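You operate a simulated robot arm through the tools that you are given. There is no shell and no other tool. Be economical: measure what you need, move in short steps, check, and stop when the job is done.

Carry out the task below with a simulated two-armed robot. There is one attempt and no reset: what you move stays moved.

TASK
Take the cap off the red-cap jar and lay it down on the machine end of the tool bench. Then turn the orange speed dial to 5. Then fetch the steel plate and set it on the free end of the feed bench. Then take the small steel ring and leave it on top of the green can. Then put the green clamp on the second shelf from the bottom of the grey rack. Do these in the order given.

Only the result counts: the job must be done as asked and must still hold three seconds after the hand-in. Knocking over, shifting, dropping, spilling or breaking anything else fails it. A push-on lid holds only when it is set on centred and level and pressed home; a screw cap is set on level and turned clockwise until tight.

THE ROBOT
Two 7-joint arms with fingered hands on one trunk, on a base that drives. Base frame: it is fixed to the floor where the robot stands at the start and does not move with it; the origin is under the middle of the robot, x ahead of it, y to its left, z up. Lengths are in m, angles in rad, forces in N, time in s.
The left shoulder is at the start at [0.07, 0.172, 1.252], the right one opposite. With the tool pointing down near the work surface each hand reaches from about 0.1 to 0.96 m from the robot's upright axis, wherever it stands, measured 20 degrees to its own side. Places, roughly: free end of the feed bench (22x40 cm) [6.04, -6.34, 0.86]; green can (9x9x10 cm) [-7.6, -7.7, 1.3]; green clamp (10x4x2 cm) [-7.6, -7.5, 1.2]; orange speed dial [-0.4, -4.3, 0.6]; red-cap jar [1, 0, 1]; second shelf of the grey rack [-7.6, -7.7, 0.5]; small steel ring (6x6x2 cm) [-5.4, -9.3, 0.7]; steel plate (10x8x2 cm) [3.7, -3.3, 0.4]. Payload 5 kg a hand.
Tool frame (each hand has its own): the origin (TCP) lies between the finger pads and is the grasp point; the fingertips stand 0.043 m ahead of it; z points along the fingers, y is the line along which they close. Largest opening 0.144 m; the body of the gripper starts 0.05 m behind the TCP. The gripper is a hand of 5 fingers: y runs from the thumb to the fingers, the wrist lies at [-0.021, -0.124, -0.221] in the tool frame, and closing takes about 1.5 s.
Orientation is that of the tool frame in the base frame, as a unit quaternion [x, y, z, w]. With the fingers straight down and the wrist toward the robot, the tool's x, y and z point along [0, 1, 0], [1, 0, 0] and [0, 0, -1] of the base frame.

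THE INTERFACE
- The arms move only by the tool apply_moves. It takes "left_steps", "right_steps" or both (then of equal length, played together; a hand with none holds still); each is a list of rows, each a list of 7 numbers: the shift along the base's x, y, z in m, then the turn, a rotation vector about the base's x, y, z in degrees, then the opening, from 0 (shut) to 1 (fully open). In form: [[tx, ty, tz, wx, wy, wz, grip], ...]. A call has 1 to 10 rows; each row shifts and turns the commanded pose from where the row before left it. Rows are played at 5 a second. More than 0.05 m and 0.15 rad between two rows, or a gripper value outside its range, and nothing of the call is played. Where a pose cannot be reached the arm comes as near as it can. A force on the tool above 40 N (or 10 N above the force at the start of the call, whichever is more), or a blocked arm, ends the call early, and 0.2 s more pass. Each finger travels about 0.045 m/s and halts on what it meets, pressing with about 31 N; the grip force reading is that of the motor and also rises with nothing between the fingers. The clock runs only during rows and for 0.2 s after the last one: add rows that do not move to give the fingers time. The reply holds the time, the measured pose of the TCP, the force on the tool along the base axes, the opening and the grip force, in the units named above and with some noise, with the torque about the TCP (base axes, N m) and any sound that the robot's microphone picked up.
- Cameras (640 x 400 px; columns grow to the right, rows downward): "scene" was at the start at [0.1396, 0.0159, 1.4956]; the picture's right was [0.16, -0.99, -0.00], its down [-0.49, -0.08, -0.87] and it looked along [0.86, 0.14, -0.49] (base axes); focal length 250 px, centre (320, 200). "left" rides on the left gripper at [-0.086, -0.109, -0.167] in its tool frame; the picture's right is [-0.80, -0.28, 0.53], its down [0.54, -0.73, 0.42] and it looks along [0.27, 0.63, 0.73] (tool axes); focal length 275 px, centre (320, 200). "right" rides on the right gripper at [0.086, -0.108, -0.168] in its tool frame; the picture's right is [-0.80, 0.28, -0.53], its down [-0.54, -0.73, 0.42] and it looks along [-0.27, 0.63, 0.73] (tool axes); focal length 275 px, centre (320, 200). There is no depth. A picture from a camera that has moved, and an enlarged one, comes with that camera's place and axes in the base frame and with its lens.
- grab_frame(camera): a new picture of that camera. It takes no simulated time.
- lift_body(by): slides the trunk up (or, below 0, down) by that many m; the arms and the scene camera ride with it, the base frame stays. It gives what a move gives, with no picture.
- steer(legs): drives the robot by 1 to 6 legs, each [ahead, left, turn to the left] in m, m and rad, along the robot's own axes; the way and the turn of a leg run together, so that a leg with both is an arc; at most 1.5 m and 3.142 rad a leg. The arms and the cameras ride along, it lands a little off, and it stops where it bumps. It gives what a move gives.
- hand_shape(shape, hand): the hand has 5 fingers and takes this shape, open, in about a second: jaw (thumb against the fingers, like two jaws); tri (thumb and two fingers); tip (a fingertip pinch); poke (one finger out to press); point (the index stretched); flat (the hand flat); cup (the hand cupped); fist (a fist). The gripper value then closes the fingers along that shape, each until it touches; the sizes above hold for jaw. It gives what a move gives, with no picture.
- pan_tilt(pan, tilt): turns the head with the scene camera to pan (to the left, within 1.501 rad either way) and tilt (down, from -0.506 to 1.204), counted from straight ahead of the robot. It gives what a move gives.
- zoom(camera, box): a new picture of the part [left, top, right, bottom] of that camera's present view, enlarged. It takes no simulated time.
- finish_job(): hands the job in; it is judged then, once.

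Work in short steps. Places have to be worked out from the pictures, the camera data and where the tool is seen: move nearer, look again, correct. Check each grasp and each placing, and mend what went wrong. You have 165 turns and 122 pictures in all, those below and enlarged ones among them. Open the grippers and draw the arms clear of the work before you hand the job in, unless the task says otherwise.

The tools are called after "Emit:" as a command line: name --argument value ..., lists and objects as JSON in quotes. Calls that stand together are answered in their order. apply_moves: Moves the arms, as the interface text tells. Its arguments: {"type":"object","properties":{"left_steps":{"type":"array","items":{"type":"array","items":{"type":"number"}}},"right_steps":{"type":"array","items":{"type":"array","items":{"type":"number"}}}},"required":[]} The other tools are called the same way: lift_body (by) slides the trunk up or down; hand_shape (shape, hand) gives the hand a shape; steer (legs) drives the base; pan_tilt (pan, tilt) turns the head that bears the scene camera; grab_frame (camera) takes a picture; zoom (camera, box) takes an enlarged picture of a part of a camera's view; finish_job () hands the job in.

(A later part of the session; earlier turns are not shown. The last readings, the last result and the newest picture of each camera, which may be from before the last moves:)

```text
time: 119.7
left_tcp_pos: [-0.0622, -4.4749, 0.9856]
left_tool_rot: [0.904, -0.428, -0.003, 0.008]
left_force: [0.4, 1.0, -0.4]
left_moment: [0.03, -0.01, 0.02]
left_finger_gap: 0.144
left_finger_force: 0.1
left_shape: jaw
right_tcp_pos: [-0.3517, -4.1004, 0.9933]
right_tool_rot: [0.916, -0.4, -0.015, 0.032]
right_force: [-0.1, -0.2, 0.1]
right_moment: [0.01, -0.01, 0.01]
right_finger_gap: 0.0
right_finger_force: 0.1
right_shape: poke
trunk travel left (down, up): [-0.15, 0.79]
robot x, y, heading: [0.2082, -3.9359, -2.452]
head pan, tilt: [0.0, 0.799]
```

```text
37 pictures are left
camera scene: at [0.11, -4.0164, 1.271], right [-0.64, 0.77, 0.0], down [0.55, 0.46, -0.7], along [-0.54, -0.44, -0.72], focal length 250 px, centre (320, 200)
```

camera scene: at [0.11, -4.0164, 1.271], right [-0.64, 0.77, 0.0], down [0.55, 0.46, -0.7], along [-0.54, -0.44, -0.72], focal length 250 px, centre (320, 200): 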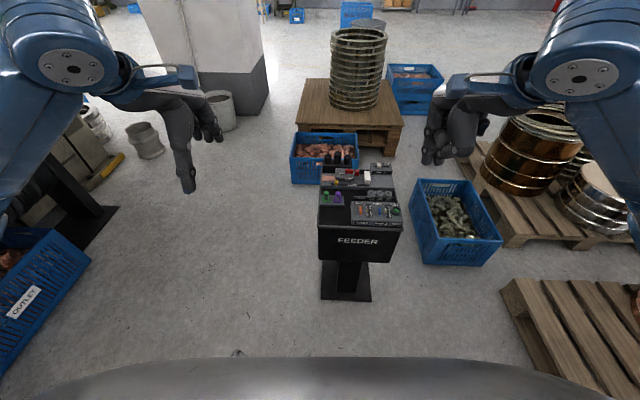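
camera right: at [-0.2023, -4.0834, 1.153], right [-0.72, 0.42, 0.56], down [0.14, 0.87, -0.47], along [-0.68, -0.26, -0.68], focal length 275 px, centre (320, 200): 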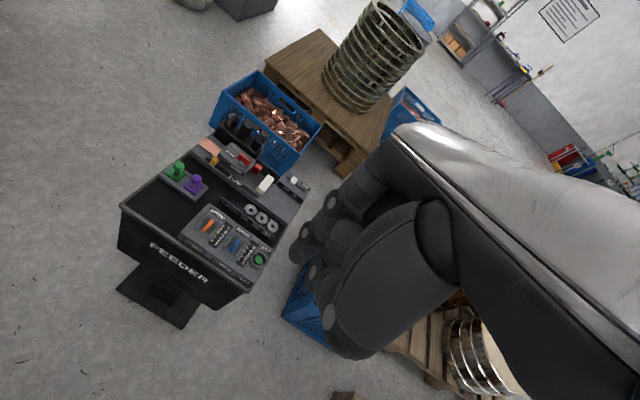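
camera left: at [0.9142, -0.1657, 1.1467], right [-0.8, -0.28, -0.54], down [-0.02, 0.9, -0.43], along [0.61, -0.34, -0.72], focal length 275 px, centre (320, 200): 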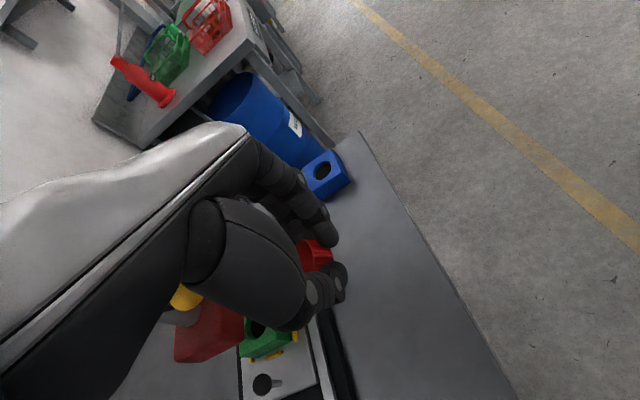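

I zoom on both views: the right hand's shape in the scene view, and the panel in the right camera.

Emit:
zoom --camera "scene" --box '[400, 50, 540, 190]'

Emit:
zoom --camera "right" --box '[150, 130, 330, 290]'

```text
2.86 times, centred on (470, 120) of scene
camera zoom: at [0.11, -4.0164, 1.271], right [-0.64, 0.77, 0.0], down [0.55, 0.46, -0.7], along [-0.54, -0.44, -0.72], focal length 714 px, centre (-109, 429)
```

zoom: 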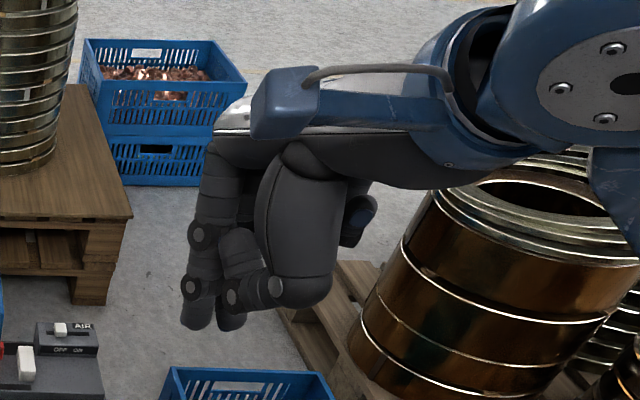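

```text
2.50 times, centred on (240, 210) of right
camera zoom: at [-0.2023, -4.0834, 1.153], right [-0.72, 0.42, 0.56], down [0.14, 0.87, -0.47], along [-0.68, -0.26, -0.68], focal length 688 px, centre (520, 175)
```

zoom: 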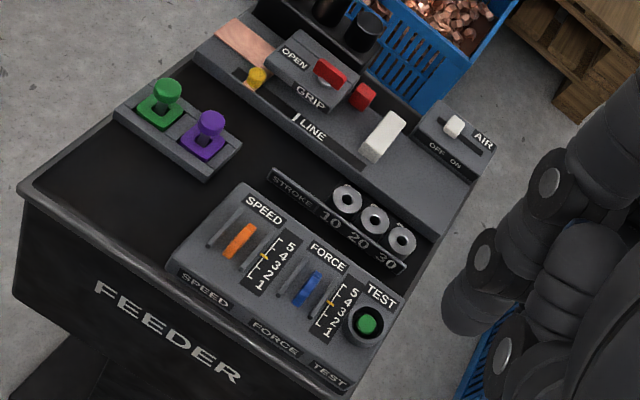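

The index fingertip appears close to TCP + 0.043 m along z, and the dial is near (-0.345, -4.22, 0.74). I move the hand nearer and take another view to triangulate.

Emit:
apply_moves --right_steps '[[0.01, -0.02, -0.015, 0, 0, 0, 0], [0.01, -0.02, -0.015, 0, 0, 0, 0], [0.01, -0.02, -0.015, 0, 0, 0, 0], [0.01, -0.02, -0.015, 0, 0, 0, 0]]'

Emit:
zoom --camera "right" --box '[120, 100, 440, 400]'

```text
time: 120.7
left_tcp_pos: [-0.0618, -4.4737, 0.9858]
left_tool_rot: [0.904, -0.428, -0.002, 0.006]
left_force: [0.0, -0.9, -1.3]
left_moment: [0.0, 0.03, 0.0]
left_finger_gap: 0.1439
left_finger_force: 0.0
left_shape: jaw
right_tcp_pos: [-0.3121, -4.1809, 0.9346]
right_tool_rot: [0.916, -0.401, -0.016, 0.032]
right_force: [-0.1, -0.5, -0.2]
right_moment: [0.05, 0.0, 0.02]
right_finger_gap: 0.0
right_finger_force: 0.0
right_shape: poke
trunk travel left (down, up): [-0.15, 0.79]
robot x, y, heading: [0.2122, -3.9367, -2.449]
head pan, tilt: [0.0, 0.799]
```

```text
1.33 times, centred on (280, 250) of right
camera zoom: at [-0.1633, -4.1641, 1.0934], right [-0.72, 0.42, 0.56], down [0.14, 0.87, -0.47], along [-0.68, -0.26, -0.68], focal length 367 px, centre (373, 133)
```

zoom: 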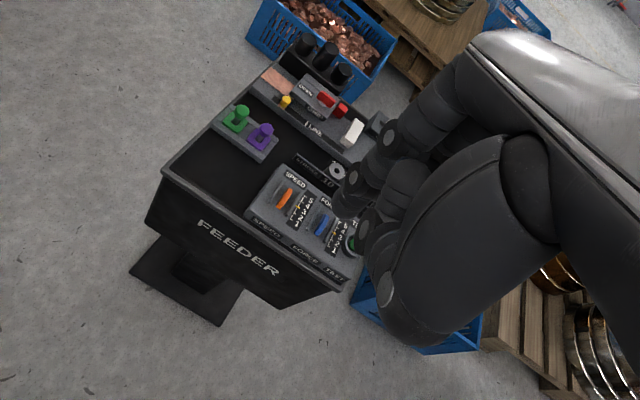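

Triangulation puts the dial at (-0.395, -4.263, 0.661), and the index tip at TCP + (-0.005, -0.015, -0.043). I bring the tip to about 4 cm above the near half of the wheel.

Emit:
apply_moves --right_steps '[[-0.0145, -0.0124, -0.038, 0, 0, 0, 0], [-0.0145, -0.0124, -0.038, 0, 0, 0, 0], [-0.0145, -0.0124, -0.038, 0, 0, 0, 0], [-0.0145, -0.0124, -0.038, 0, 0, 0, 0], [-0.0145, -0.0124, -0.038, 0, 0, 0, 0]]'

Emit:
zoom --camera "scene" --box '[310, 150, 430, 240]'

Emit:
zoom --camera "right" --box '[180, 120, 380, 320]'

```text
time: 121.9
left_tcp_pos: [-0.0623, -4.4756, 0.9852]
left_tool_rot: [0.903, -0.429, -0.001, 0.006]
left_force: [-0.3, 0.4, 0.4]
left_moment: [0.02, 0.03, 0.02]
left_finger_gap: 0.1438
left_finger_force: 0.1
left_shape: jaw
right_tcp_pos: [-0.384, -4.2439, 0.7427]
right_tool_rot: [0.916, -0.4, -0.016, 0.033]
right_force: [-0.5, 0.1, -0.2]
right_moment: [-0.02, -0.05, 0.02]
right_finger_gap: 0.0
right_finger_force: 0.0
right_shape: poke
trunk travel left (down, up): [-0.15, 0.79]
robot x, y, heading: [0.2116, -3.9365, -2.45]
head pan, tilt: [0.0, 0.799]
```

```text
4.44 times, centred on (370, 195) of scene
camera zoom: at [0.1095, -4.0169, 1.271], right [-0.64, 0.77, 0.0], down [0.55, 0.46, -0.7], along [-0.54, -0.44, -0.72], focal length 1111 px, centre (98, 222)
```

zoom: 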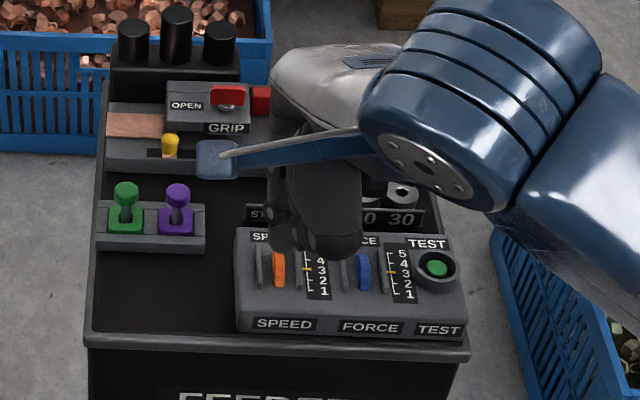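

```text
2.00 times, centred on (280, 220) of right
camera zoom: at [-0.2358, -4.2268, 0.9014], right [-0.72, 0.42, 0.56], down [0.14, 0.87, -0.47], along [-0.68, -0.26, -0.68], focal length 551 px, centre (400, 160)
```

zoom: 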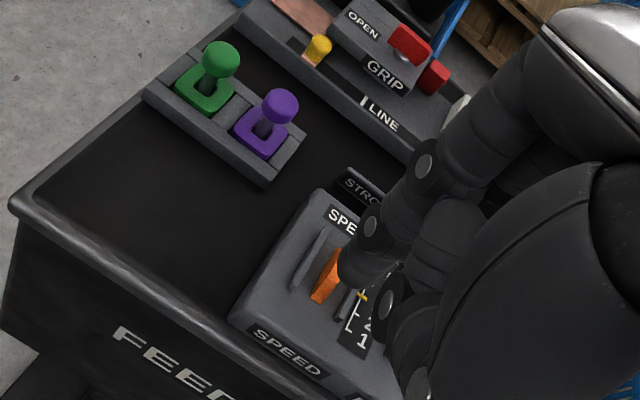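

The tip will land on the wheel's near third. I shift 6 mm forward and descend in fine steps until light contact.

Emit:
apply_moves --right_steps '[[-0.0046, -0.0038, -0.01, 0, 0, 0, 0], [0, 0, -0.008, 0, 0, 0, 0], [0, 0, -0.005, 0, 0, 0, 0], [0, 0, -0.003, 0, 0, 0, 0], [0, 0, -0.003, 0, 0, 0, 0]]'

Emit:
zoom --camera "right" --box '[200, 160, 360, 320]'

```text
time: 123.1
left_tcp_pos: [-0.0616, -4.474, 0.9847]
left_tool_rot: [0.903, -0.43, -0.002, 0.008]
left_force: [0.7, 0.2, -0.6]
left_moment: [0.02, -0.01, 0.0]
left_finger_gap: 0.1437
left_finger_force: 0.0
left_shape: jaw
right_tcp_pos: [-0.3865, -4.2464, 0.7134]
right_tool_rot: [0.916, -0.4, -0.016, 0.032]
right_force: [1.3, 0.2, 0.3]
right_moment: [0.0, -0.04, -0.01]
right_finger_gap: 0.0
right_finger_force: 0.0
right_shape: poke
trunk travel left (down, up): [-0.15, 0.79]
robot x, y, heading: [0.2129, -3.9364, -2.452]
head pan, tilt: [0.0, 0.799]
```

```text
2.50 times, centred on (280, 240) of right
camera zoom: at [-0.2389, -4.2292, 0.8729], right [-0.72, 0.42, 0.56], down [0.14, 0.87, -0.47], along [-0.68, -0.26, -0.68], focal length 688 px, centre (420, 100)
```

zoom: 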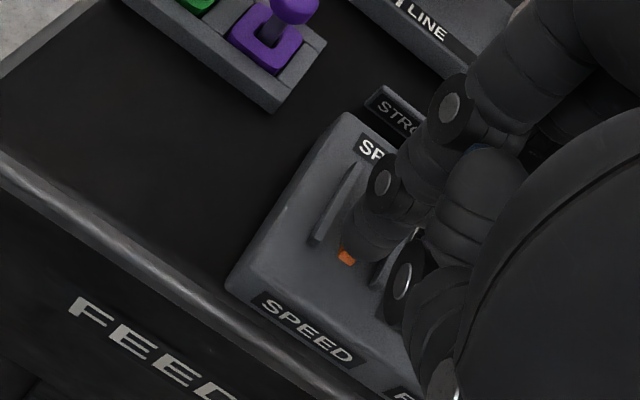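

Well aligned, with no contact yet. I back off 5 mm toward the operator side and lower until contact.

Emit:
apply_moves --right_steps '[[0.004, 0.0032, -0.002, 0, 0, 0, 0], [0, 0, -0.003, 0, 0, 0, 0], [0, 0, -0.003, 0, 0, 0, 0]]'

```text
time: 123.9
left_tcp_pos: [-0.0612, -4.4755, 0.9851]
left_tool_rot: [0.904, -0.428, -0.003, 0.008]
left_force: [-0.3, 1.0, 0.5]
left_moment: [-0.02, -0.01, 0.03]
left_finger_gap: 0.1437
left_finger_force: 0.1
left_shape: jaw
right_tcp_pos: [-0.3822, -4.2438, 0.707]
right_tool_rot: [0.916, -0.401, -0.016, 0.033]
right_force: [0.0, -0.5, -0.3]
right_moment: [-0.01, 0.03, -0.01]
right_finger_gap: 0.0001
right_finger_force: 0.0
right_shape: poke
trunk travel left (down, up): [-0.15, 0.79]
robot x, y, heading: [0.2121, -3.9337, -2.456]
head pan, tilt: [0.0, 0.799]
```

Still free, so I go down a few more millimetres.

Emit:
apply_moves --right_steps '[[0, 0, -0.003, 0, 0, 0, 0], [0, 0, -0.003, 0, 0, 0, 0], [0, 0, -0.002, 0, 0, 0, 0]]'

```text
time: 124.7
left_tcp_pos: [-0.0615, -4.4742, 0.9861]
left_tool_rot: [0.903, -0.429, -0.002, 0.008]
left_force: [-0.3, -0.2, 0.5]
left_moment: [0.01, -0.03, 0.0]
left_finger_gap: 0.1438
left_finger_force: 0.0
left_shape: jaw
right_tcp_pos: [-0.3841, -4.2436, 0.7012]
right_tool_rot: [0.915, -0.401, -0.016, 0.034]
right_force: [1.7, 1.2, 10.0]
right_moment: [0.02, 0.06, -0.02]
right_finger_gap: 0.0002
right_finger_force: 0.0
right_shape: poke
trunk travel left (down, up): [-0.15, 0.79]
robot x, y, heading: [0.2105, -3.9371, -2.456]
head pan, tilt: [0.0, 0.799]
```

Contact at 10 N. I drag forward 16 mm and check the pointer.

Emit:
apply_moves --right_steps '[[-0.0031, -0.0026, 0, 0, 0, 0, 0], [-0.0031, -0.0026, 0, 0, 0, 0, 0], [-0.0031, -0.0026, 0, 0, 0, 0, 0], [-0.0031, -0.0026, 0, 0, 0, 0, 0]]'

Emit:
zoom --camera "scene" --box '[320, 175, 400, 235]'

```text
time: 125.7
left_tcp_pos: [-0.0582, -4.4724, 0.9864]
left_tool_rot: [0.903, -0.429, -0.004, 0.009]
left_force: [0.7, -0.6, -0.6]
left_moment: [0.01, 0.0, 0.02]
left_finger_gap: 0.1439
left_finger_force: 0.1
left_shape: jaw
right_tcp_pos: [-0.3937, -4.2546, 0.7037]
right_tool_rot: [0.916, -0.4, -0.017, 0.035]
right_force: [14.2, 6.4, 33.4]
right_moment: [0.12, -0.62, 0.13]
right_finger_gap: 0.0002
right_finger_force: 0.0
right_shape: poke
trunk travel left (down, up): [-0.15, 0.79]
robot x, y, heading: [0.2125, -3.9336, -2.452]
head pan, tilt: [0.0, 0.799]
```

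```text
6.67 times, centred on (360, 205) of scene
camera zoom: at [0.1138, -4.0147, 1.2718], right [-0.64, 0.77, 0.0], down [0.55, 0.46, -0.7], along [-0.54, -0.44, -0.71], focal length 1667 px, centre (53, 167)
```

zoom: 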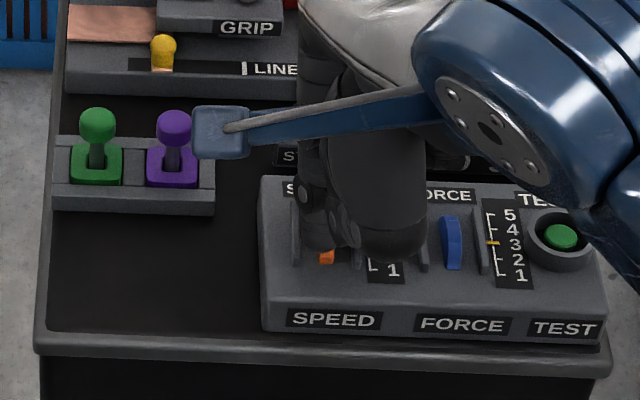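

The thumb hides the scale, so I lift straight up and look.

Emit:
apply_moves --right_steps '[[0, 0, 0.015, 0, 0, 0, 0], [0.005, 0.004, 0.04, 0, 0, 0, 0], [-0.01, 0.012, 0.045, 0, 0, 0, 0], [-0.025, 0.03, 0.02, 0, 0, 0, 0]]'

Emit:
zoom --camera "scene" --box '[320, 175, 400, 235]'

```text
time: 126.7
left_tcp_pos: [-0.0617, -4.4721, 0.9857]
left_tool_rot: [0.903, -0.429, -0.003, 0.008]
left_force: [0.0, 0.2, 0.0]
left_moment: [-0.02, 0.0, -0.01]
left_finger_gap: 0.1438
left_finger_force: 0.0
left_shape: jaw
right_tcp_pos: [-0.4236, -4.2047, 0.8161]
right_tool_rot: [0.916, -0.399, -0.015, 0.032]
right_force: [0.1, 1.1, 0.7]
right_moment: [-0.07, -0.01, 0.0]
right_finger_gap: 0.0003
right_finger_force: 0.0
right_shape: poke
trunk travel left (down, up): [-0.15, 0.79]
robot x, y, heading: [0.2106, -3.9395, -2.449]
head pan, tilt: [0.0, 0.799]
```

```text
6.67 times, centred on (360, 205) of scene
camera zoom: at [0.1099, -4.015, 1.271], right [-0.64, 0.77, 0.0], down [0.55, 0.46, -0.7], along [-0.54, -0.44, -0.72], focal length 1667 px, centre (53, 167)
```

zoom: 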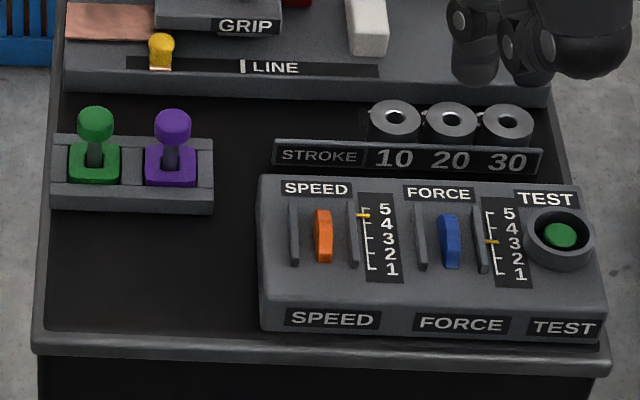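

The pointer moved from 3 to about 4.5. I go back on and give a shorter drag of about 6 mm.

Emit:
apply_moves --right_steps '[[0.025, -0.03, -0.02, 0, 0, 0, 0], [0.0106, -0.013, -0.045, 0, 0, 0, 0], [0, 0, -0.035, 0, 0, 0, 0], [0, 0, -0.008, 0, 0, 0, 0], [0, 0, -0.004, 0, 0, 0, 0], [0, 0, -0.002, 0, 0, 0, 0]]'

```text
time: 128.1
left_tcp_pos: [-0.0604, -4.4742, 0.9854]
left_tool_rot: [0.903, -0.429, -0.002, 0.007]
left_force: [-0.2, -0.2, -0.6]
left_moment: [0.0, -0.02, 0.0]
left_finger_gap: 0.144
left_finger_force: 0.0
left_shape: jaw
right_tcp_pos: [-0.3891, -4.2502, 0.7051]
right_tool_rot: [0.916, -0.4, -0.016, 0.033]
right_force: [0.5, 0.6, 1.8]
right_moment: [-0.02, -0.03, -0.02]
right_finger_gap: 0.0
right_finger_force: 0.1
right_shape: poke
trunk travel left (down, up): [-0.15, 0.79]
robot x, y, heading: [0.2128, -3.9405, -2.448]
head pan, tilt: [0.0, 0.799]
```

Light contact. I press 2.5 mm more, drag 6.5 mm forward, and lift off to look.

Emit:
apply_moves --right_steps '[[0, 0, -0.0025, 0, 0, 0, 0], [-0.0025, -0.0021, 0, 0, 0, 0, 0], [-0.0025, -0.0021, 0, 0, 0, 0, 0], [0, 0, 0.015, 0, 0, 0, 0], [0.005, 0.004, 0.04, 0, 0, 0, 0], [-0.01, 0.012, 0.045, 0, 0, 0, 0], [-0.025, 0.03, 0.02, 0, 0, 0, 0]]'

Emit:
zoom --camera "scene" --box '[345, 190, 385, 220]'

```text
time: 129.7
left_tcp_pos: [-0.0627, -4.4733, 0.986]
left_tool_rot: [0.903, -0.429, -0.002, 0.007]
left_force: [0.0, 0.8, 0.2]
left_moment: [-0.05, -0.01, 0.02]
left_finger_gap: 0.1438
left_finger_force: 0.0
left_shape: jaw
right_tcp_pos: [-0.4293, -4.209, 0.8218]
right_tool_rot: [0.916, -0.401, -0.015, 0.032]
right_force: [-0.1, 0.3, 0.2]
right_moment: [0.0, 0.02, -0.02]
right_finger_gap: 0.0001
right_finger_force: 0.0
right_shape: poke
trunk travel left (down, up): [-0.15, 0.79]
robot x, y, heading: [0.2098, -3.9357, -2.455]
head pan, tilt: [0.0, 0.799]
```

```text
13.33 times, centred on (365, 205) of scene
camera zoom: at [0.1096, -4.0152, 1.271], right [-0.64, 0.77, 0.0], down [0.55, 0.46, -0.7], along [-0.54, -0.44, -0.72], focal length 3333 px, centre (-280, 133)
```

zoom: 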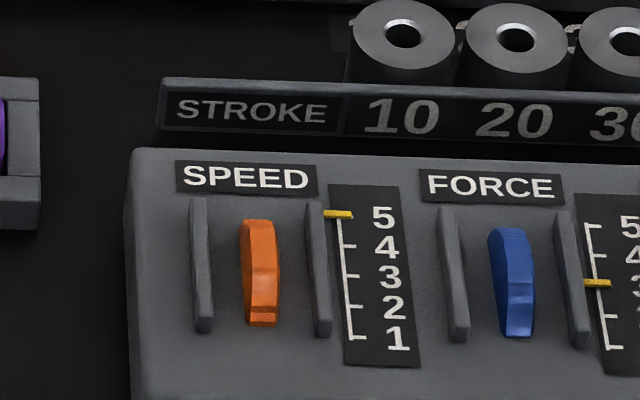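

The speed pointer is on 5. Next is the plate, so I raise the right hand, reset it to jaw, back off, and turn toward (3.7, -3.3).

Emit:
apply_moves --right_steps '[[0.02, 0.02, 0.04, 0, 0, 0, 0], [0.02, 0.02, 0.04, 0, 0, 0, 0], [0.02, 0.015, 0.04, 0, 0, 0, 0], [0.02, 0.015, 0.04, 0, 0, 0, 0]]'

Emit:
hand_shape --shape "jaw" --hand "right"

Emit:
steer --legs '[[-0.4, 0, 0], [0, 0, 2.63]]'

Emit:
pan_tilt --pan 0 --tilt 0.35

Emit:
grab_frame --camera "scene"

```text
time: 130.7
left_tcp_pos: [-0.0603, -4.4741, 0.9855]
left_tool_rot: [0.903, -0.429, -0.002, 0.008]
left_force: [0.7, 0.2, 0.4]
left_moment: [-0.01, 0.07, 0.03]
left_finger_gap: 0.144
left_finger_force: 0.0
left_shape: jaw
right_tcp_pos: [-0.3431, -4.1358, 0.9864]
right_tool_rot: [0.916, -0.4, -0.016, 0.032]
right_force: [0.6, 1.1, 0.4]
right_moment: [-0.02, 0.05, -0.04]
right_finger_gap: 0.0
right_finger_force: 0.1
right_shape: poke
trunk travel left (down, up): [-0.15, 0.79]
robot x, y, heading: [0.2133, -3.9348, -2.454]
head pan, tilt: [0.0, 0.799]
```

```text
time: 131.6
left_tcp_pos: [-0.0615, -4.4733, 0.9848]
left_tool_rot: [0.903, -0.429, -0.003, 0.008]
left_force: [0.0, 0.3, 0.0]
left_moment: [-0.01, -0.04, -0.04]
left_finger_gap: 0.1437
left_finger_force: 0.0
left_shape: jaw
right_tcp_pos: [-0.3448, -4.137, 0.984]
right_tool_rot: [0.916, -0.4, -0.015, 0.032]
right_force: [-0.7, -0.6, 0.6]
right_moment: [0.02, -0.03, 0.02]
right_finger_gap: 0.1438
right_finger_force: 0.1
right_shape: jaw
trunk travel left (down, up): [-0.15, 0.79]
robot x, y, heading: [0.2137, -3.9407, -2.455]
head pan, tilt: [0.0, 0.799]
```

```text
time: 140.3
left_tcp_pos: [1.0142, -3.348, 0.9855]
left_tool_rot: [0.642, 0.767, 0.007, 0.004]
left_force: [0.1, -0.5, 0.3]
left_moment: [-0.05, 0.01, 0.01]
left_finger_gap: 0.1436
left_finger_force: 0.1
left_shape: jaw
right_tcp_pos: [1.0992, -3.7801, 0.9838]
right_tool_rot: [0.617, 0.786, 0.027, 0.024]
right_force: [1.0, 0.6, -0.3]
right_moment: [0.0, -0.01, -0.04]
right_finger_gap: 0.1443
right_finger_force: 0.0
right_shape: jaw
trunk travel left (down, up): [-0.15, 0.79]
robot x, y, heading: [0.5144, -3.6872, 0.183]
head pan, tilt: [0.0, 0.799]
```

```text
time: 141.2
left_tcp_pos: [1.0147, -3.3473, 0.9854]
left_tool_rot: [0.642, 0.767, 0.006, 0.004]
left_force: [-0.1, 0.1, 0.5]
left_moment: [-0.03, -0.01, 0.01]
left_finger_gap: 0.1438
left_finger_force: 0.1
left_shape: jaw
right_tcp_pos: [1.0986, -3.7802, 0.9846]
right_tool_rot: [0.617, 0.786, 0.027, 0.024]
right_force: [-0.1, -0.7, -0.8]
right_moment: [0.0, 0.01, -0.05]
right_finger_gap: 0.144
right_finger_force: 0.1
right_shape: jaw
trunk travel left (down, up): [-0.15, 0.79]
robot x, y, heading: [0.5117, -3.6859, 0.188]
head pan, tilt: [0.0, 0.351]
```

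```text
27 pictures are left
camera scene: at [0.654, -3.659, 1.3106], right [0.18, -0.98, 0.0], down [-0.34, -0.06, -0.94], along [0.92, 0.17, -0.34], focal length 250 px, centre (320, 200)
```

scene: 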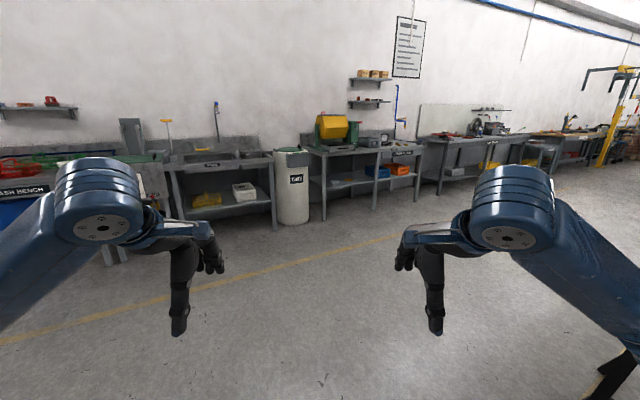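

The plate should be at pixel (335,184), on a lower shelf under the bench with the yellow machine. I zoom in.

Emit:
zoom --camera "scene" --box '[290, 130, 430, 218]'

```text
4.55 times, centred on (360, 174) of scene
camera zoom: at [0.654, -3.659, 1.3106], right [0.18, -0.98, 0.0], down [-0.34, -0.06, -0.94], along [0.92, 0.17, -0.34], focal length 1136 px, centre (138, 318)
```

zoom: 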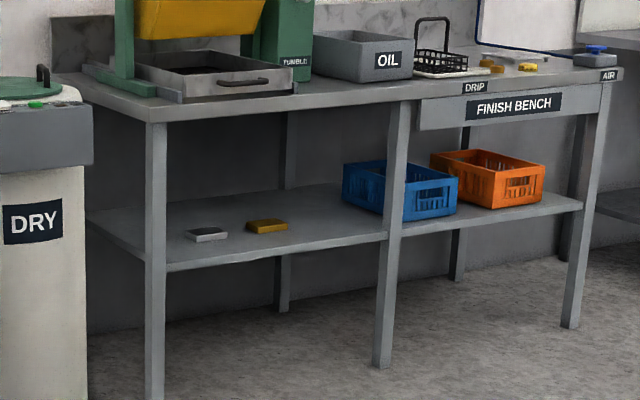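

The steel plate is the silver one at about (3.8, -3.28, 0.42) on the lower shelf. The bench front runs along (0.57, -0.82). I drive to face it squarely, lower the trunk fully, and look.

Emit:
steer --legs '[[0, 0, -0.188], [1.15, 0, 0], [1.1, 0, 0], [0, 0, 0.607]]'

Emit:
lift_body --by -0.15

Emit:
pan_tilt --pan 0 --tilt 0.5

Emit:
grab_frame --camera "scene"

```text
time: 154.7
left_tcp_pos: [3.0869, -3.2291, 0.9852]
left_tool_rot: [0.477, 0.879, 0.006, 0.004]
left_force: [-0.2, 0.5, 0.6]
left_moment: [-0.02, 0.02, 0.0]
left_finger_gap: 0.1439
left_finger_force: 0.0
left_shape: jaw
right_tcp_pos: [3.3325, -3.5947, 0.9839]
right_tool_rot: [0.45, 0.892, 0.031, 0.018]
right_force: [-0.2, 1.2, -0.7]
right_moment: [-0.04, 0.01, 0.0]
right_finger_gap: 0.144
right_finger_force: 0.1
right_shape: jaw
trunk travel left (down, up): [-0.15, 0.79]
robot x, y, heading: [2.7587, -3.7348, 0.584]
head pan, tilt: [0.0, 0.351]
```

```text
time: 156.4
left_tcp_pos: [3.0871, -3.2299, 0.8355]
left_tool_rot: [0.477, 0.879, 0.008, 0.003]
left_force: [0.1, 0.1, -0.8]
left_moment: [0.01, -0.01, 0.0]
left_finger_gap: 0.1438
left_finger_force: 0.1
left_shape: jaw
right_tcp_pos: [3.3324, -3.5948, 0.835]
right_tool_rot: [0.449, 0.893, 0.03, 0.018]
right_force: [-1.3, -1.4, 0.4]
right_moment: [0.04, 0.01, 0.0]
right_finger_gap: 0.1439
right_finger_force: 0.0
right_shape: jaw
trunk travel left (down, up): [0.0, 0.94]
robot x, y, heading: [2.7519, -3.7352, 0.58]
head pan, tilt: [0.0, 0.351]
```

```text
time: 157.1
left_tcp_pos: [3.0871, -3.2303, 0.8356]
left_tool_rot: [0.477, 0.879, 0.008, 0.003]
left_force: [0.4, 0.3, 0.1]
left_moment: [-0.01, 0.0, 0.01]
left_finger_gap: 0.1437
left_finger_force: 0.1
left_shape: jaw
right_tcp_pos: [3.3332, -3.5943, 0.8361]
right_tool_rot: [0.45, 0.892, 0.031, 0.018]
right_force: [0.5, 0.6, -0.2]
right_moment: [-0.04, -0.02, 0.01]
right_finger_gap: 0.1441
right_finger_force: 0.0
right_shape: jaw
trunk travel left (down, up): [0.0, 0.94]
robot x, y, heading: [2.7584, -3.738, 0.58]
head pan, tilt: [0.0, 0.499]
```

```text
25 pictures are left
camera scene: at [2.8742, -3.6566, 1.147], right [0.55, -0.84, 0.0], down [-0.4, -0.26, -0.88], along [0.73, 0.48, -0.48], focal length 250 px, centre (320, 200)
```

scene: 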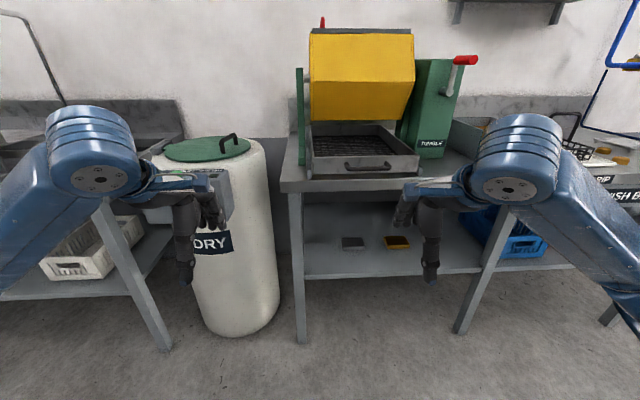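

The plate triangulates to (3.68, -3.295, 0.457), with the shelf top at about 0.447 and the table underside at about 0.80. I lower and retract the right hand with a 20° forward pitch, pull the left back, and drive 0.13 m closer.

Emit:
apply_moves --left_steps '[[-0.01, -0.0075, 0, 0, 0, 0, 1], [-0.01, -0.0075, 0, 0, 0, 0, 1], [-0.01, -0.0075, 0, 0, 0, 0, 1], [-0.01, -0.0075, 0, 0, 0, 0, 1], [-0.01, -0.0075, 0, 0, 0, 0, 1], [-0.01, -0.0075, 0, 0, 0, 0, 1], [-0.01, -0.0075, 0, 0, 0, 0, 1], [-0.01, -0.0075, 0, 0, 0, 0, 1], [0, 0, 0, 0, 0, 0, 1], [0, 0, 0, 0, 0, 0, 1]]' --right_steps '[[-0.0167, -0.002, -0.0375, 0, 0, 0, 1], [-0.0167, -0.002, -0.0375, 0, 0, 0, 1], [-0.0167, -0.002, -0.0375, 0, 0, 0, 1], [-0.0167, -0.002, -0.0375, 0, 0, 0, 1], [-0.0167, -0.002, -0.0375, 0, 0, 0, 1], [-0.0167, -0.002, -0.0375, 0, 0, 0, 1], [-0.0167, -0.002, -0.0375, 0, 0, 0, 1], [-0.0167, -0.002, -0.0375, 0, 0, 0, 1], [0, 0, 0, 4.55, -6.55, 0, 1], [0, 0, 0, 4.55, -6.55, 0, 1]]'

Emit:
steer --legs '[[0.13, 0, 0]]'

Emit:
grab_frame --camera "right"

```text
time: 159.3
left_tcp_pos: [3.0466, -3.2611, 0.8517]
left_tool_rot: [0.477, 0.879, 0.006, 0.003]
left_force: [1.0, -0.7, 1.2]
left_moment: [-0.01, -0.01, 0.0]
left_finger_gap: 0.1438
left_finger_force: 0.1
left_shape: jaw
left hand out of reach, approached as far as the arm can: row 4, 5, 6, 7, 8
right_tcp_pos: [3.2595, -3.5503, 0.5294]
right_tool_rot: [0.442, 0.879, 0.155, 0.084]
right_force: [0.4, 0.2, -0.2]
right_moment: [0.01, 0.02, 0.0]
right_finger_gap: 0.1437
right_finger_force: 0.1
right_shape: jaw
right hand out of reach, approached as far as the arm can: row 2, 3, 4, 5, 6, 9, 10
trunk travel left (down, up): [0.0, 0.94]
robot x, y, heading: [2.7568, -3.7379, 0.587]
head pan, tilt: [0.0, 0.499]
```

```text
time: 160.6
left_tcp_pos: [3.1535, -3.1883, 0.8507]
left_tool_rot: [0.475, 0.88, 0.005, 0.003]
left_force: [0.2, 0.7, -0.5]
left_moment: [-0.01, 0.04, -0.03]
left_finger_gap: 0.1439
left_finger_force: 0.0
left_shape: jaw
right_tcp_pos: [3.3681, -3.4755, 0.5298]
right_tool_rot: [0.44, 0.881, 0.153, 0.082]
right_force: [1.1, 0.6, -0.9]
right_moment: [-0.01, 0.0, -0.01]
right_finger_gap: 0.1441
right_finger_force: 0.1
right_shape: jaw
trunk travel left (down, up): [0.0, 0.94]
robot x, y, heading: [2.8651, -3.6629, 0.59]
head pan, tilt: [0.0, 0.499]
```

```text
24 pictures are left
camera right: at [3.1894, -3.5016, 0.6483], right [0.54, -0.58, 0.61], down [-0.1, -0.76, -0.64], along [0.84, 0.28, -0.47], focal length 275 px, centre (320, 200)
```

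right: 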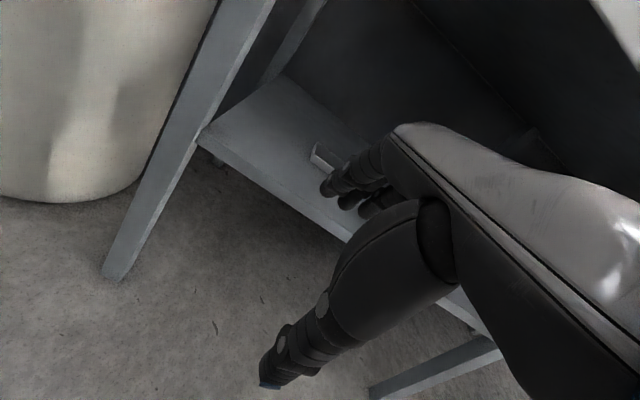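

The plate's near-left corner appears at about (3.608, -3.309), so its centre is near (3.675, -3.31). I advance under the table top, staying above plate height.

Emit:
apply_moves --right_steps '[[0.036, 0.0195, -0.001, 0, 0, 0, 1], [0.036, 0.0195, -0.001, 0, 0, 0, 1], [0.036, 0.0195, -0.001, 0, 0, 0, 1], [0.036, 0.0195, -0.001, 0, 0, 0, 1], [0.036, 0.0195, -0.001, 0, 0, 0, 1], [0.036, 0.0195, 0, 0, 0, 0, 1]]'

Emit:
grab_frame --camera "right"

```text
time: 162.0
left_tcp_pos: [3.1539, -3.1875, 0.8514]
left_tool_rot: [0.475, 0.88, 0.006, 0.002]
left_force: [-0.3, 0.0, -0.3]
left_moment: [0.01, 0.02, 0.02]
left_finger_gap: 0.1439
left_finger_force: 0.1
left_shape: jaw
right_tcp_pos: [3.5851, -3.3636, 0.523]
right_tool_rot: [0.44, 0.881, 0.153, 0.083]
right_force: [0.1, 0.1, -0.2]
right_moment: [0.02, 0.0, 0.02]
right_finger_gap: 0.144
right_finger_force: 0.1
right_shape: jaw
trunk travel left (down, up): [0.0, 0.94]
robot x, y, heading: [2.8677, -3.6627, 0.583]
head pan, tilt: [0.0, 0.499]
```

```text
23 pictures are left
camera right: at [3.4053, -3.3897, 0.6428], right [0.54, -0.58, 0.61], down [-0.1, -0.76, -0.64], along [0.84, 0.28, -0.47], focal length 275 px, centre (320, 200)
```

right: 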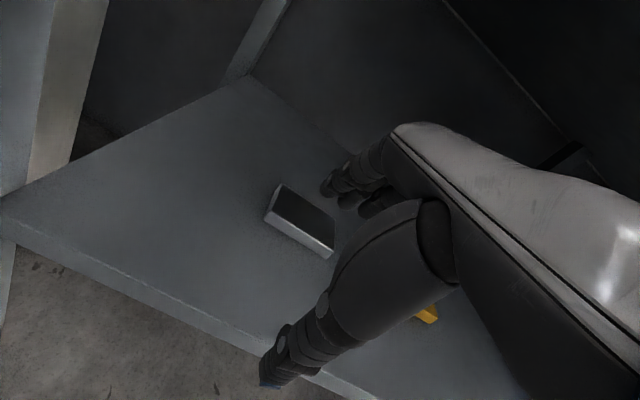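

The plate's centre is now at (3.678, -3.299), aligned with the hand. I move over it, level the hand, and lower carefully.

Emit:
apply_moves --right_steps '[[0.031, 0.0215, 0.004, 0, 0, 0, 1], [0.031, 0.0215, 0.002, 0, 0, 0, 1], [0.031, 0.0215, 0, 0, 0, 0, 1], [0, 0, 0, -4.55, 6.55, 0, 1], [0, 0, 0, -4.0, 5.7, 0, 1], [0, 0, -0.012, 0, 0, 0, 1], [0, 0, -0.008, 0, 0, 0, 1]]'

Emit:
grab_frame --camera "right"

```text
time: 163.6
left_tcp_pos: [3.1518, -3.1878, 0.8508]
left_tool_rot: [0.476, 0.88, 0.006, 0.002]
left_force: [0.2, -0.6, -0.4]
left_moment: [0.01, -0.02, 0.01]
left_finger_gap: 0.1437
left_finger_force: 0.0
left_shape: jaw
right_tcp_pos: [3.6758, -3.2952, 0.5093]
right_tool_rot: [0.447, 0.893, 0.039, 0.021]
right_force: [-0.9, 0.0, 0.1]
right_moment: [0.02, 0.0, -0.01]
right_finger_gap: 0.144
right_finger_force: 0.1
right_shape: jaw
trunk travel left (down, up): [0.0, 0.94]
robot x, y, heading: [2.8679, -3.6661, 0.586]
head pan, tilt: [0.0, 0.499]
```

```text
22 pictures are left
camera right: at [3.5271, -3.3003, 0.6663], right [0.66, -0.49, 0.56], down [-0.22, -0.85, -0.48], along [0.71, 0.2, -0.67], focal length 275 px, centre (320, 200)
```

right: 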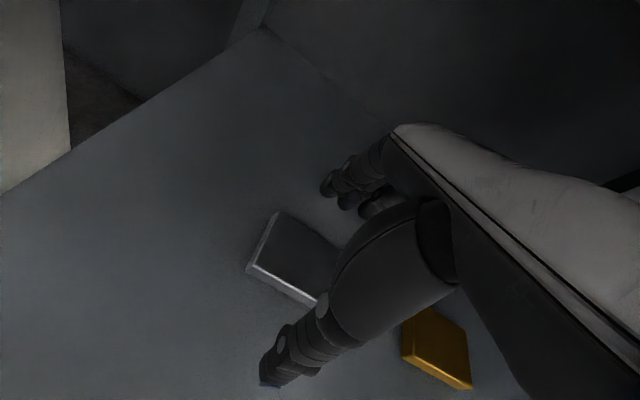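

The newest views suggest the plate is a bit lower, with its top at about z 0.42, and 2–4 cm farther in. I shift 2.2 cm forward, lower 3 cm, and recheck.

Emit:
apply_moves --right_steps '[[0.018, 0.0125, 0, 0, 0, 0, 1], [0, 0, -0.012, 0, 0, 0, 1], [0, 0, -0.01, 0, 0, 0, 1], [0, 0, -0.008, 0, 0, 0, 1]]'

Emit:
grab_frame --camera "right"

```text
time: 164.6
left_tcp_pos: [3.1534, -3.1868, 0.8512]
left_tool_rot: [0.475, 0.88, 0.006, 0.001]
left_force: [0.5, 0.8, -0.3]
left_moment: [-0.02, -0.02, 0.04]
left_finger_gap: 0.1439
left_finger_force: 0.0
left_shape: jaw
right_tcp_pos: [3.6941, -3.2814, 0.4796]
right_tool_rot: [0.447, 0.893, 0.04, 0.021]
right_force: [0.1, 0.3, 0.3]
right_moment: [0.01, -0.03, -0.02]
right_finger_gap: 0.1439
right_finger_force: 0.1
right_shape: jaw
trunk travel left (down, up): [0.0, 0.94]
robot x, y, heading: [2.8653, -3.663, 0.583]
head pan, tilt: [0.0, 0.499]
```

```text
21 pictures are left
camera right: at [3.5462, -3.2879, 0.6367], right [0.66, -0.5, 0.56], down [-0.22, -0.85, -0.48], along [0.71, 0.2, -0.67], focal length 275 px, centre (320, 200)
```

right: 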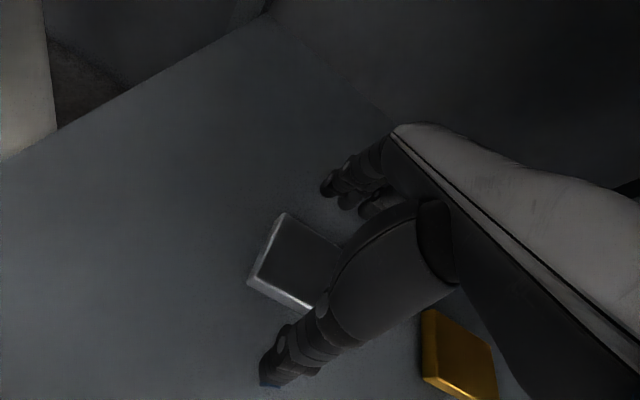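

The corner geometry gives the plate top at 0.41 and its centre at (3.7245, -3.284). I shift 3 cm in x and lower to the shelf.

Emit:
apply_moves --right_steps '[[0.03, -0.003, 0, 0, 0, 0, 1], [0, 0, -0.015, 0, 0, 0, 1], [0, 0, -0.012, 0, 0, 0, 1], [0, 0, -0.008, 0, 0, 0, 1], [0, 0, -0.004, 0, 0, 0, 1], [0, 0, -0.003, 0, 0, 0, 1]]'

```text
time: 165.4
left_tcp_pos: [3.1518, -3.1878, 0.8511]
left_tool_rot: [0.475, 0.88, 0.007, 0.004]
left_force: [-0.1, -0.2, -0.2]
left_moment: [-0.03, 0.04, 0.0]
left_finger_gap: 0.1438
left_finger_force: 0.1
left_shape: jaw
right_tcp_pos: [3.7289, -3.2816, 0.4702]
right_tool_rot: [0.447, 0.893, 0.05, 0.024]
right_force: [0.3, 1.1, 18.7]
right_moment: [-1.01, 1.36, -0.01]
right_finger_gap: 0.144
right_finger_force: 0.0
right_shape: jaw
trunk travel left (down, up): [0.0, 0.94]
robot x, y, heading: [2.8668, -3.6638, 0.588]
head pan, tilt: [0.0, 0.499]
stopped in row 3 (right hand): the force on the tool passed its limit at 48 N (the readings are from after the stop); the commanded pose is now the measured one
```

The thumb side touched the shelf at TCP z 0.470. I raise 3 mm, close partway, and check how low the fingers can go before pinching.

Emit:
apply_moves --right_steps '[[-0.003, -0.002, 0.004, 0, 0, 0, 0.95], [0, 0, 0, 2.0, -2.9, 0, 0.85], [0, 0, 0, -4.0, 5.8, 0, 0.75], [0, 0, -0.003, 0, 0, 0, 0.7], [0, 0, -0.003, 0, 0, 0, 0.7]]'

Emit:
grab_frame --camera "right"

```text
time: 166.6
left_tcp_pos: [3.1504, -3.1885, 0.8526]
left_tool_rot: [0.475, 0.88, 0.008, 0.004]
left_force: [0.9, 0.8, 0.1]
left_moment: [-0.01, -0.02, -0.01]
left_finger_gap: 0.1438
left_finger_force: 0.0
left_shape: jaw
right_tcp_pos: [3.724, -3.2834, 0.4694]
right_tool_rot: [0.448, 0.894, 0.023, 0.01]
right_force: [-5.1, -5.2, 37.9]
right_moment: [-1.9, 2.77, 0.08]
right_finger_gap: 0.1092
right_finger_force: 0.1
right_shape: jaw
trunk travel left (down, up): [0.0, 0.94]
robot x, y, heading: [2.8669, -3.6641, 0.585]
head pan, tilt: [0.0, 0.499]
```

```text
20 pictures are left
camera right: at [3.581, -3.2852, 0.6318], right [0.68, -0.48, 0.55], down [-0.24, -0.86, -0.46], along [0.69, 0.18, -0.7], focal length 275 px, centre (320, 200)
```

right: 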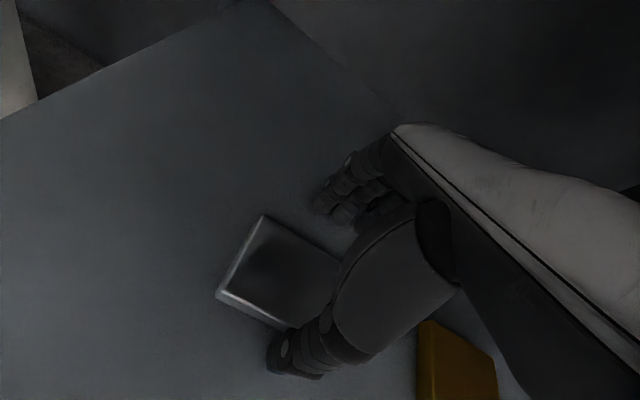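

Only the thumb bears on the shelf. I raise slightly, tip the hand 5° so the fingers come lower, and close on the plate.

Emit:
apply_moves --right_steps '[[-0.004, -0.005, 0.006, -2.9, 4.1, 0, 0.7], [0, 0, -0.002, 0, 0, 0, 0.65], [0, 0, 0, 0, 0, 0, 0.55], [0, 0, 0, 0, 0, 0, 0.45], [0, 0, 0, 0, 0, 0, 0.35], [0, 0, 0, 0, 0, 0, 0.25], [0, 0, 0, 0, 0, 0, 0.2], [0, 0, 0, 0, 0, 0, 0.2]]'

Emit:
grab_frame --camera "right"

```text
time: 168.4
left_tcp_pos: [3.1523, -3.1885, 0.8522]
left_tool_rot: [0.475, 0.88, 0.007, 0.003]
left_force: [0.5, -0.1, 0.1]
left_moment: [0.01, 0.01, -0.04]
left_finger_gap: 0.1439
left_finger_force: 0.2
left_shape: jaw
right_tcp_pos: [3.7207, -3.2885, 0.4706]
right_tool_rot: [0.448, 0.894, -0.018, -0.011]
right_force: [1.7, 2.1, 16.9]
right_moment: [0.58, -0.76, 0.04]
right_finger_gap: 0.0657
right_finger_force: 31.6
right_shape: jaw
trunk travel left (down, up): [0.0, 0.94]
robot x, y, heading: [2.8633, -3.6639, 0.584]
head pan, tilt: [0.0, 0.499]
```

```text
19 pictures are left
camera right: at [3.5896, -3.2815, 0.6431], right [0.72, -0.46, 0.52], down [-0.27, -0.88, -0.39], along [0.63, 0.15, -0.76], focal length 275 px, centre (320, 200)
```

right: 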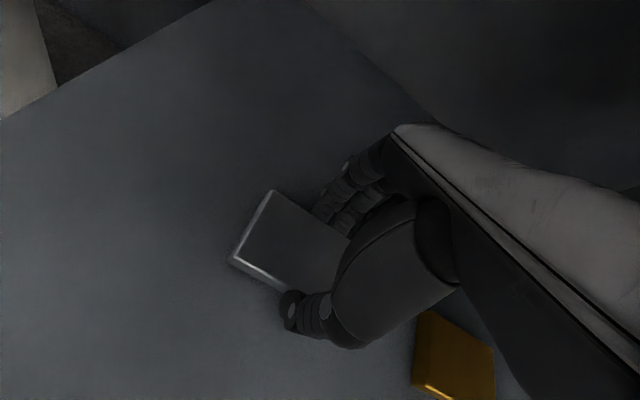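

The plate is gripped at 31 N. I lift 3 cm and watch the load.

Emit:
apply_moves --right_steps '[[0, 0, 0.01, 0, 0, 0, 0.15], [0, 0, 0.01, 0, 0, 0, 0.15], [0, 0, 0.01, 0, 0, 0, 0.15], [0, 0, 0.005, 0, 0, 0, 0.15]]'

Emit:
grab_frame --camera "right"

```text
time: 169.4
left_tcp_pos: [3.1522, -3.188, 0.8505]
left_tool_rot: [0.476, 0.88, 0.005, 0.002]
left_force: [-0.3, -0.2, -0.2]
left_moment: [0.0, 0.01, 0.06]
left_finger_gap: 0.1441
left_finger_force: 0.0
left_shape: jaw
right_tcp_pos: [3.7208, -3.2871, 0.5026]
right_tool_rot: [0.448, 0.894, -0.019, -0.013]
right_force: [0.2, 0.0, -5.5]
right_moment: [-0.05, -0.04, 0.01]
right_finger_gap: 0.0646
right_finger_force: 31.3
right_shape: jaw
trunk travel left (down, up): [0.0, 0.94]
robot x, y, heading: [2.8679, -3.6679, 0.586]
head pan, tilt: [0.0, 0.499]
```

```text
18 pictures are left
camera right: at [3.591, -3.2806, 0.6756], right [0.73, -0.45, 0.52], down [-0.27, -0.88, -0.39], along [0.63, 0.14, -0.76], focal length 275 px, centre (320, 200)
```

right: 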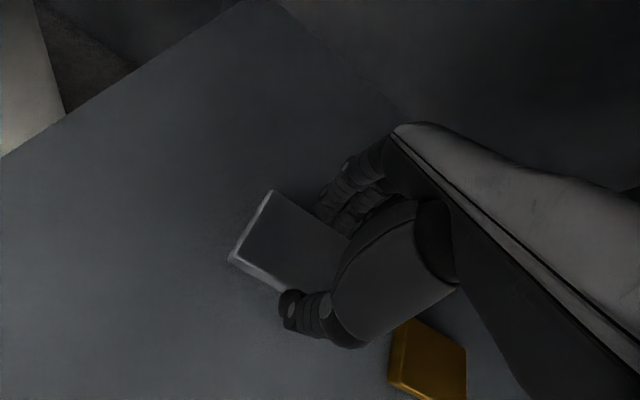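

The plate is held level at 5.5 N. I draw it straight out, back the robot off, and raise the trunk.

Emit:
apply_moves --right_steps '[[-0.031, -0.0214, 0.001, 0, 0, 0, 0.15], [-0.031, -0.0214, 0.001, 0, 0, 0, 0.15], [-0.031, -0.0214, 0.001, 0, 0, 0, 0.15], [-0.031, -0.0214, 0.001, 0, 0, 0, 0.15], [-0.031, -0.0214, 0, 0, 0, 0, 0.15], [-0.031, -0.0214, 0, 0, 0, 0, 0.15], [-0.031, -0.0214, 0, 0, 0, 0, 0.15], [-0.031, -0.0214, 0, 0, 0, 0, 0.15]]'

Emit:
steer --legs '[[-0.6, 0, 0]]'

Emit:
lift_body --by 0.4

```text
time: 171.2
left_tcp_pos: [3.1519, -3.1884, 0.8503]
left_tool_rot: [0.475, 0.88, 0.007, 0.003]
left_force: [-0.9, -0.9, -0.2]
left_moment: [0.02, 0.01, 0.01]
left_finger_gap: 0.1438
left_finger_force: 0.0
left_shape: jaw
right_tcp_pos: [3.4729, -3.4627, 0.5085]
right_tool_rot: [0.447, 0.894, -0.018, -0.012]
right_force: [0.2, 0.2, -5.8]
right_moment: [-0.05, -0.05, 0.0]
right_finger_gap: 0.0647
right_finger_force: 31.1
right_shape: jaw
trunk travel left (down, up): [0.0, 0.94]
robot x, y, heading: [2.8638, -3.6638, 0.59]
head pan, tilt: [0.0, 0.499]
```

```text
time: 174.6
left_tcp_pos: [2.6388, -3.5271, 0.8499]
left_tool_rot: [0.472, 0.882, 0.006, 0.002]
left_force: [0.4, -0.2, -0.7]
left_moment: [0.0, -0.01, 0.0]
left_finger_gap: 0.1435
left_finger_force: 0.0
left_shape: jaw
right_tcp_pos: [2.9611, -3.8021, 0.5083]
right_tool_rot: [0.444, 0.896, -0.017, -0.012]
right_force: [-0.1, 0.4, -4.9]
right_moment: [-0.06, 0.0, 0.02]
right_finger_gap: 0.065
right_finger_force: 30.3
right_shape: jaw
trunk travel left (down, up): [0.0, 0.94]
robot x, y, heading: [2.3543, -4.0065, 0.596]
head pan, tilt: [0.0, 0.499]
```

```text
time: 178.5
left_tcp_pos: [2.6393, -3.5275, 1.2506]
left_tool_rot: [0.473, 0.881, 0.006, 0.002]
left_force: [0.7, 0.2, -0.2]
left_moment: [0.0, 0.0, 0.02]
left_finger_gap: 0.1436
left_finger_force: 0.1
left_shape: jaw
right_tcp_pos: [2.9612, -3.8007, 0.9073]
right_tool_rot: [0.445, 0.895, -0.019, -0.012]
right_force: [-0.1, -0.1, -4.7]
right_moment: [-0.06, -0.05, 0.01]
right_finger_gap: 0.0651
right_finger_force: 30.9
right_shape: jaw
trunk travel left (down, up): [-0.4, 0.54]
robot x, y, heading: [2.3574, -4.0036, 0.596]
head pan, tilt: [0.0, 0.499]
```

I raise the hand for travel and look to the right along the bench row toward the feed bench.

Emit:
apply_moves --right_steps '[[-0.01, 0, 0.04, 0, 0, 0, 0.15], [-0.01, 0, 0.04, 0, 0, 0, 0.15], [-0.01, 0, 0.04, 0, 0, 0, 0.15], [-0.01, 0, 0.04, 0, 0, 0, 0.15]]'

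Emit:
pan_tilt --pan -1.2 --tilt 0.3

Emit:
grab_frame --camera "scene"

```text
time: 179.5
left_tcp_pos: [2.6386, -3.53, 1.2503]
left_tool_rot: [0.472, 0.881, 0.006, 0.002]
left_force: [0.6, -0.8, 0.1]
left_moment: [0.03, 0.02, 0.0]
left_finger_gap: 0.144
left_finger_force: 0.0
left_shape: jaw
right_tcp_pos: [2.9227, -3.8028, 1.0685]
right_tool_rot: [0.444, 0.896, -0.02, -0.013]
right_force: [-0.5, 0.0, -6.3]
right_moment: [-0.02, 0.01, 0.01]
right_finger_gap: 0.0645
right_finger_force: 30.9
right_shape: jaw
trunk travel left (down, up): [-0.4, 0.54]
robot x, y, heading: [2.3522, -4.0089, 0.596]
head pan, tilt: [0.0, 0.499]
```

```text
time: 180.9
left_tcp_pos: [2.6401, -3.5271, 1.251]
left_tool_rot: [0.471, 0.882, 0.006, 0.002]
left_force: [-0.2, -0.2, -1.0]
left_moment: [-0.04, 0.02, 0.01]
left_finger_gap: 0.1438
left_finger_force: 0.0
left_shape: jaw
right_tcp_pos: [2.9226, -3.7987, 1.0679]
right_tool_rot: [0.444, 0.895, -0.019, -0.013]
right_force: [0.6, 0.3, -4.2]
right_moment: [-0.05, -0.03, -0.02]
right_finger_gap: 0.0646
right_finger_force: 30.8
right_shape: jaw
trunk travel left (down, up): [-0.4, 0.54]
robot x, y, heading: [2.3534, -4.0054, 0.593]
head pan, tilt: [-1.201, 0.3]
```

```text
17 pictures are left
camera scene: at [2.4735, -4.0284, 1.5653], right [-0.57, -0.82, 0.0], down [-0.24, 0.17, -0.96], along [0.78, -0.55, -0.3], focal length 250 px, centre (320, 200)
```

scene: 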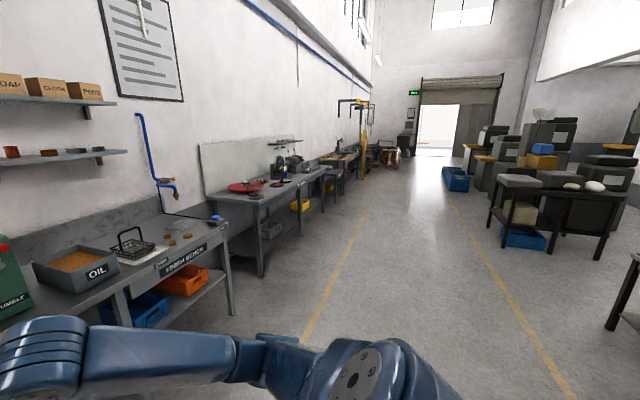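

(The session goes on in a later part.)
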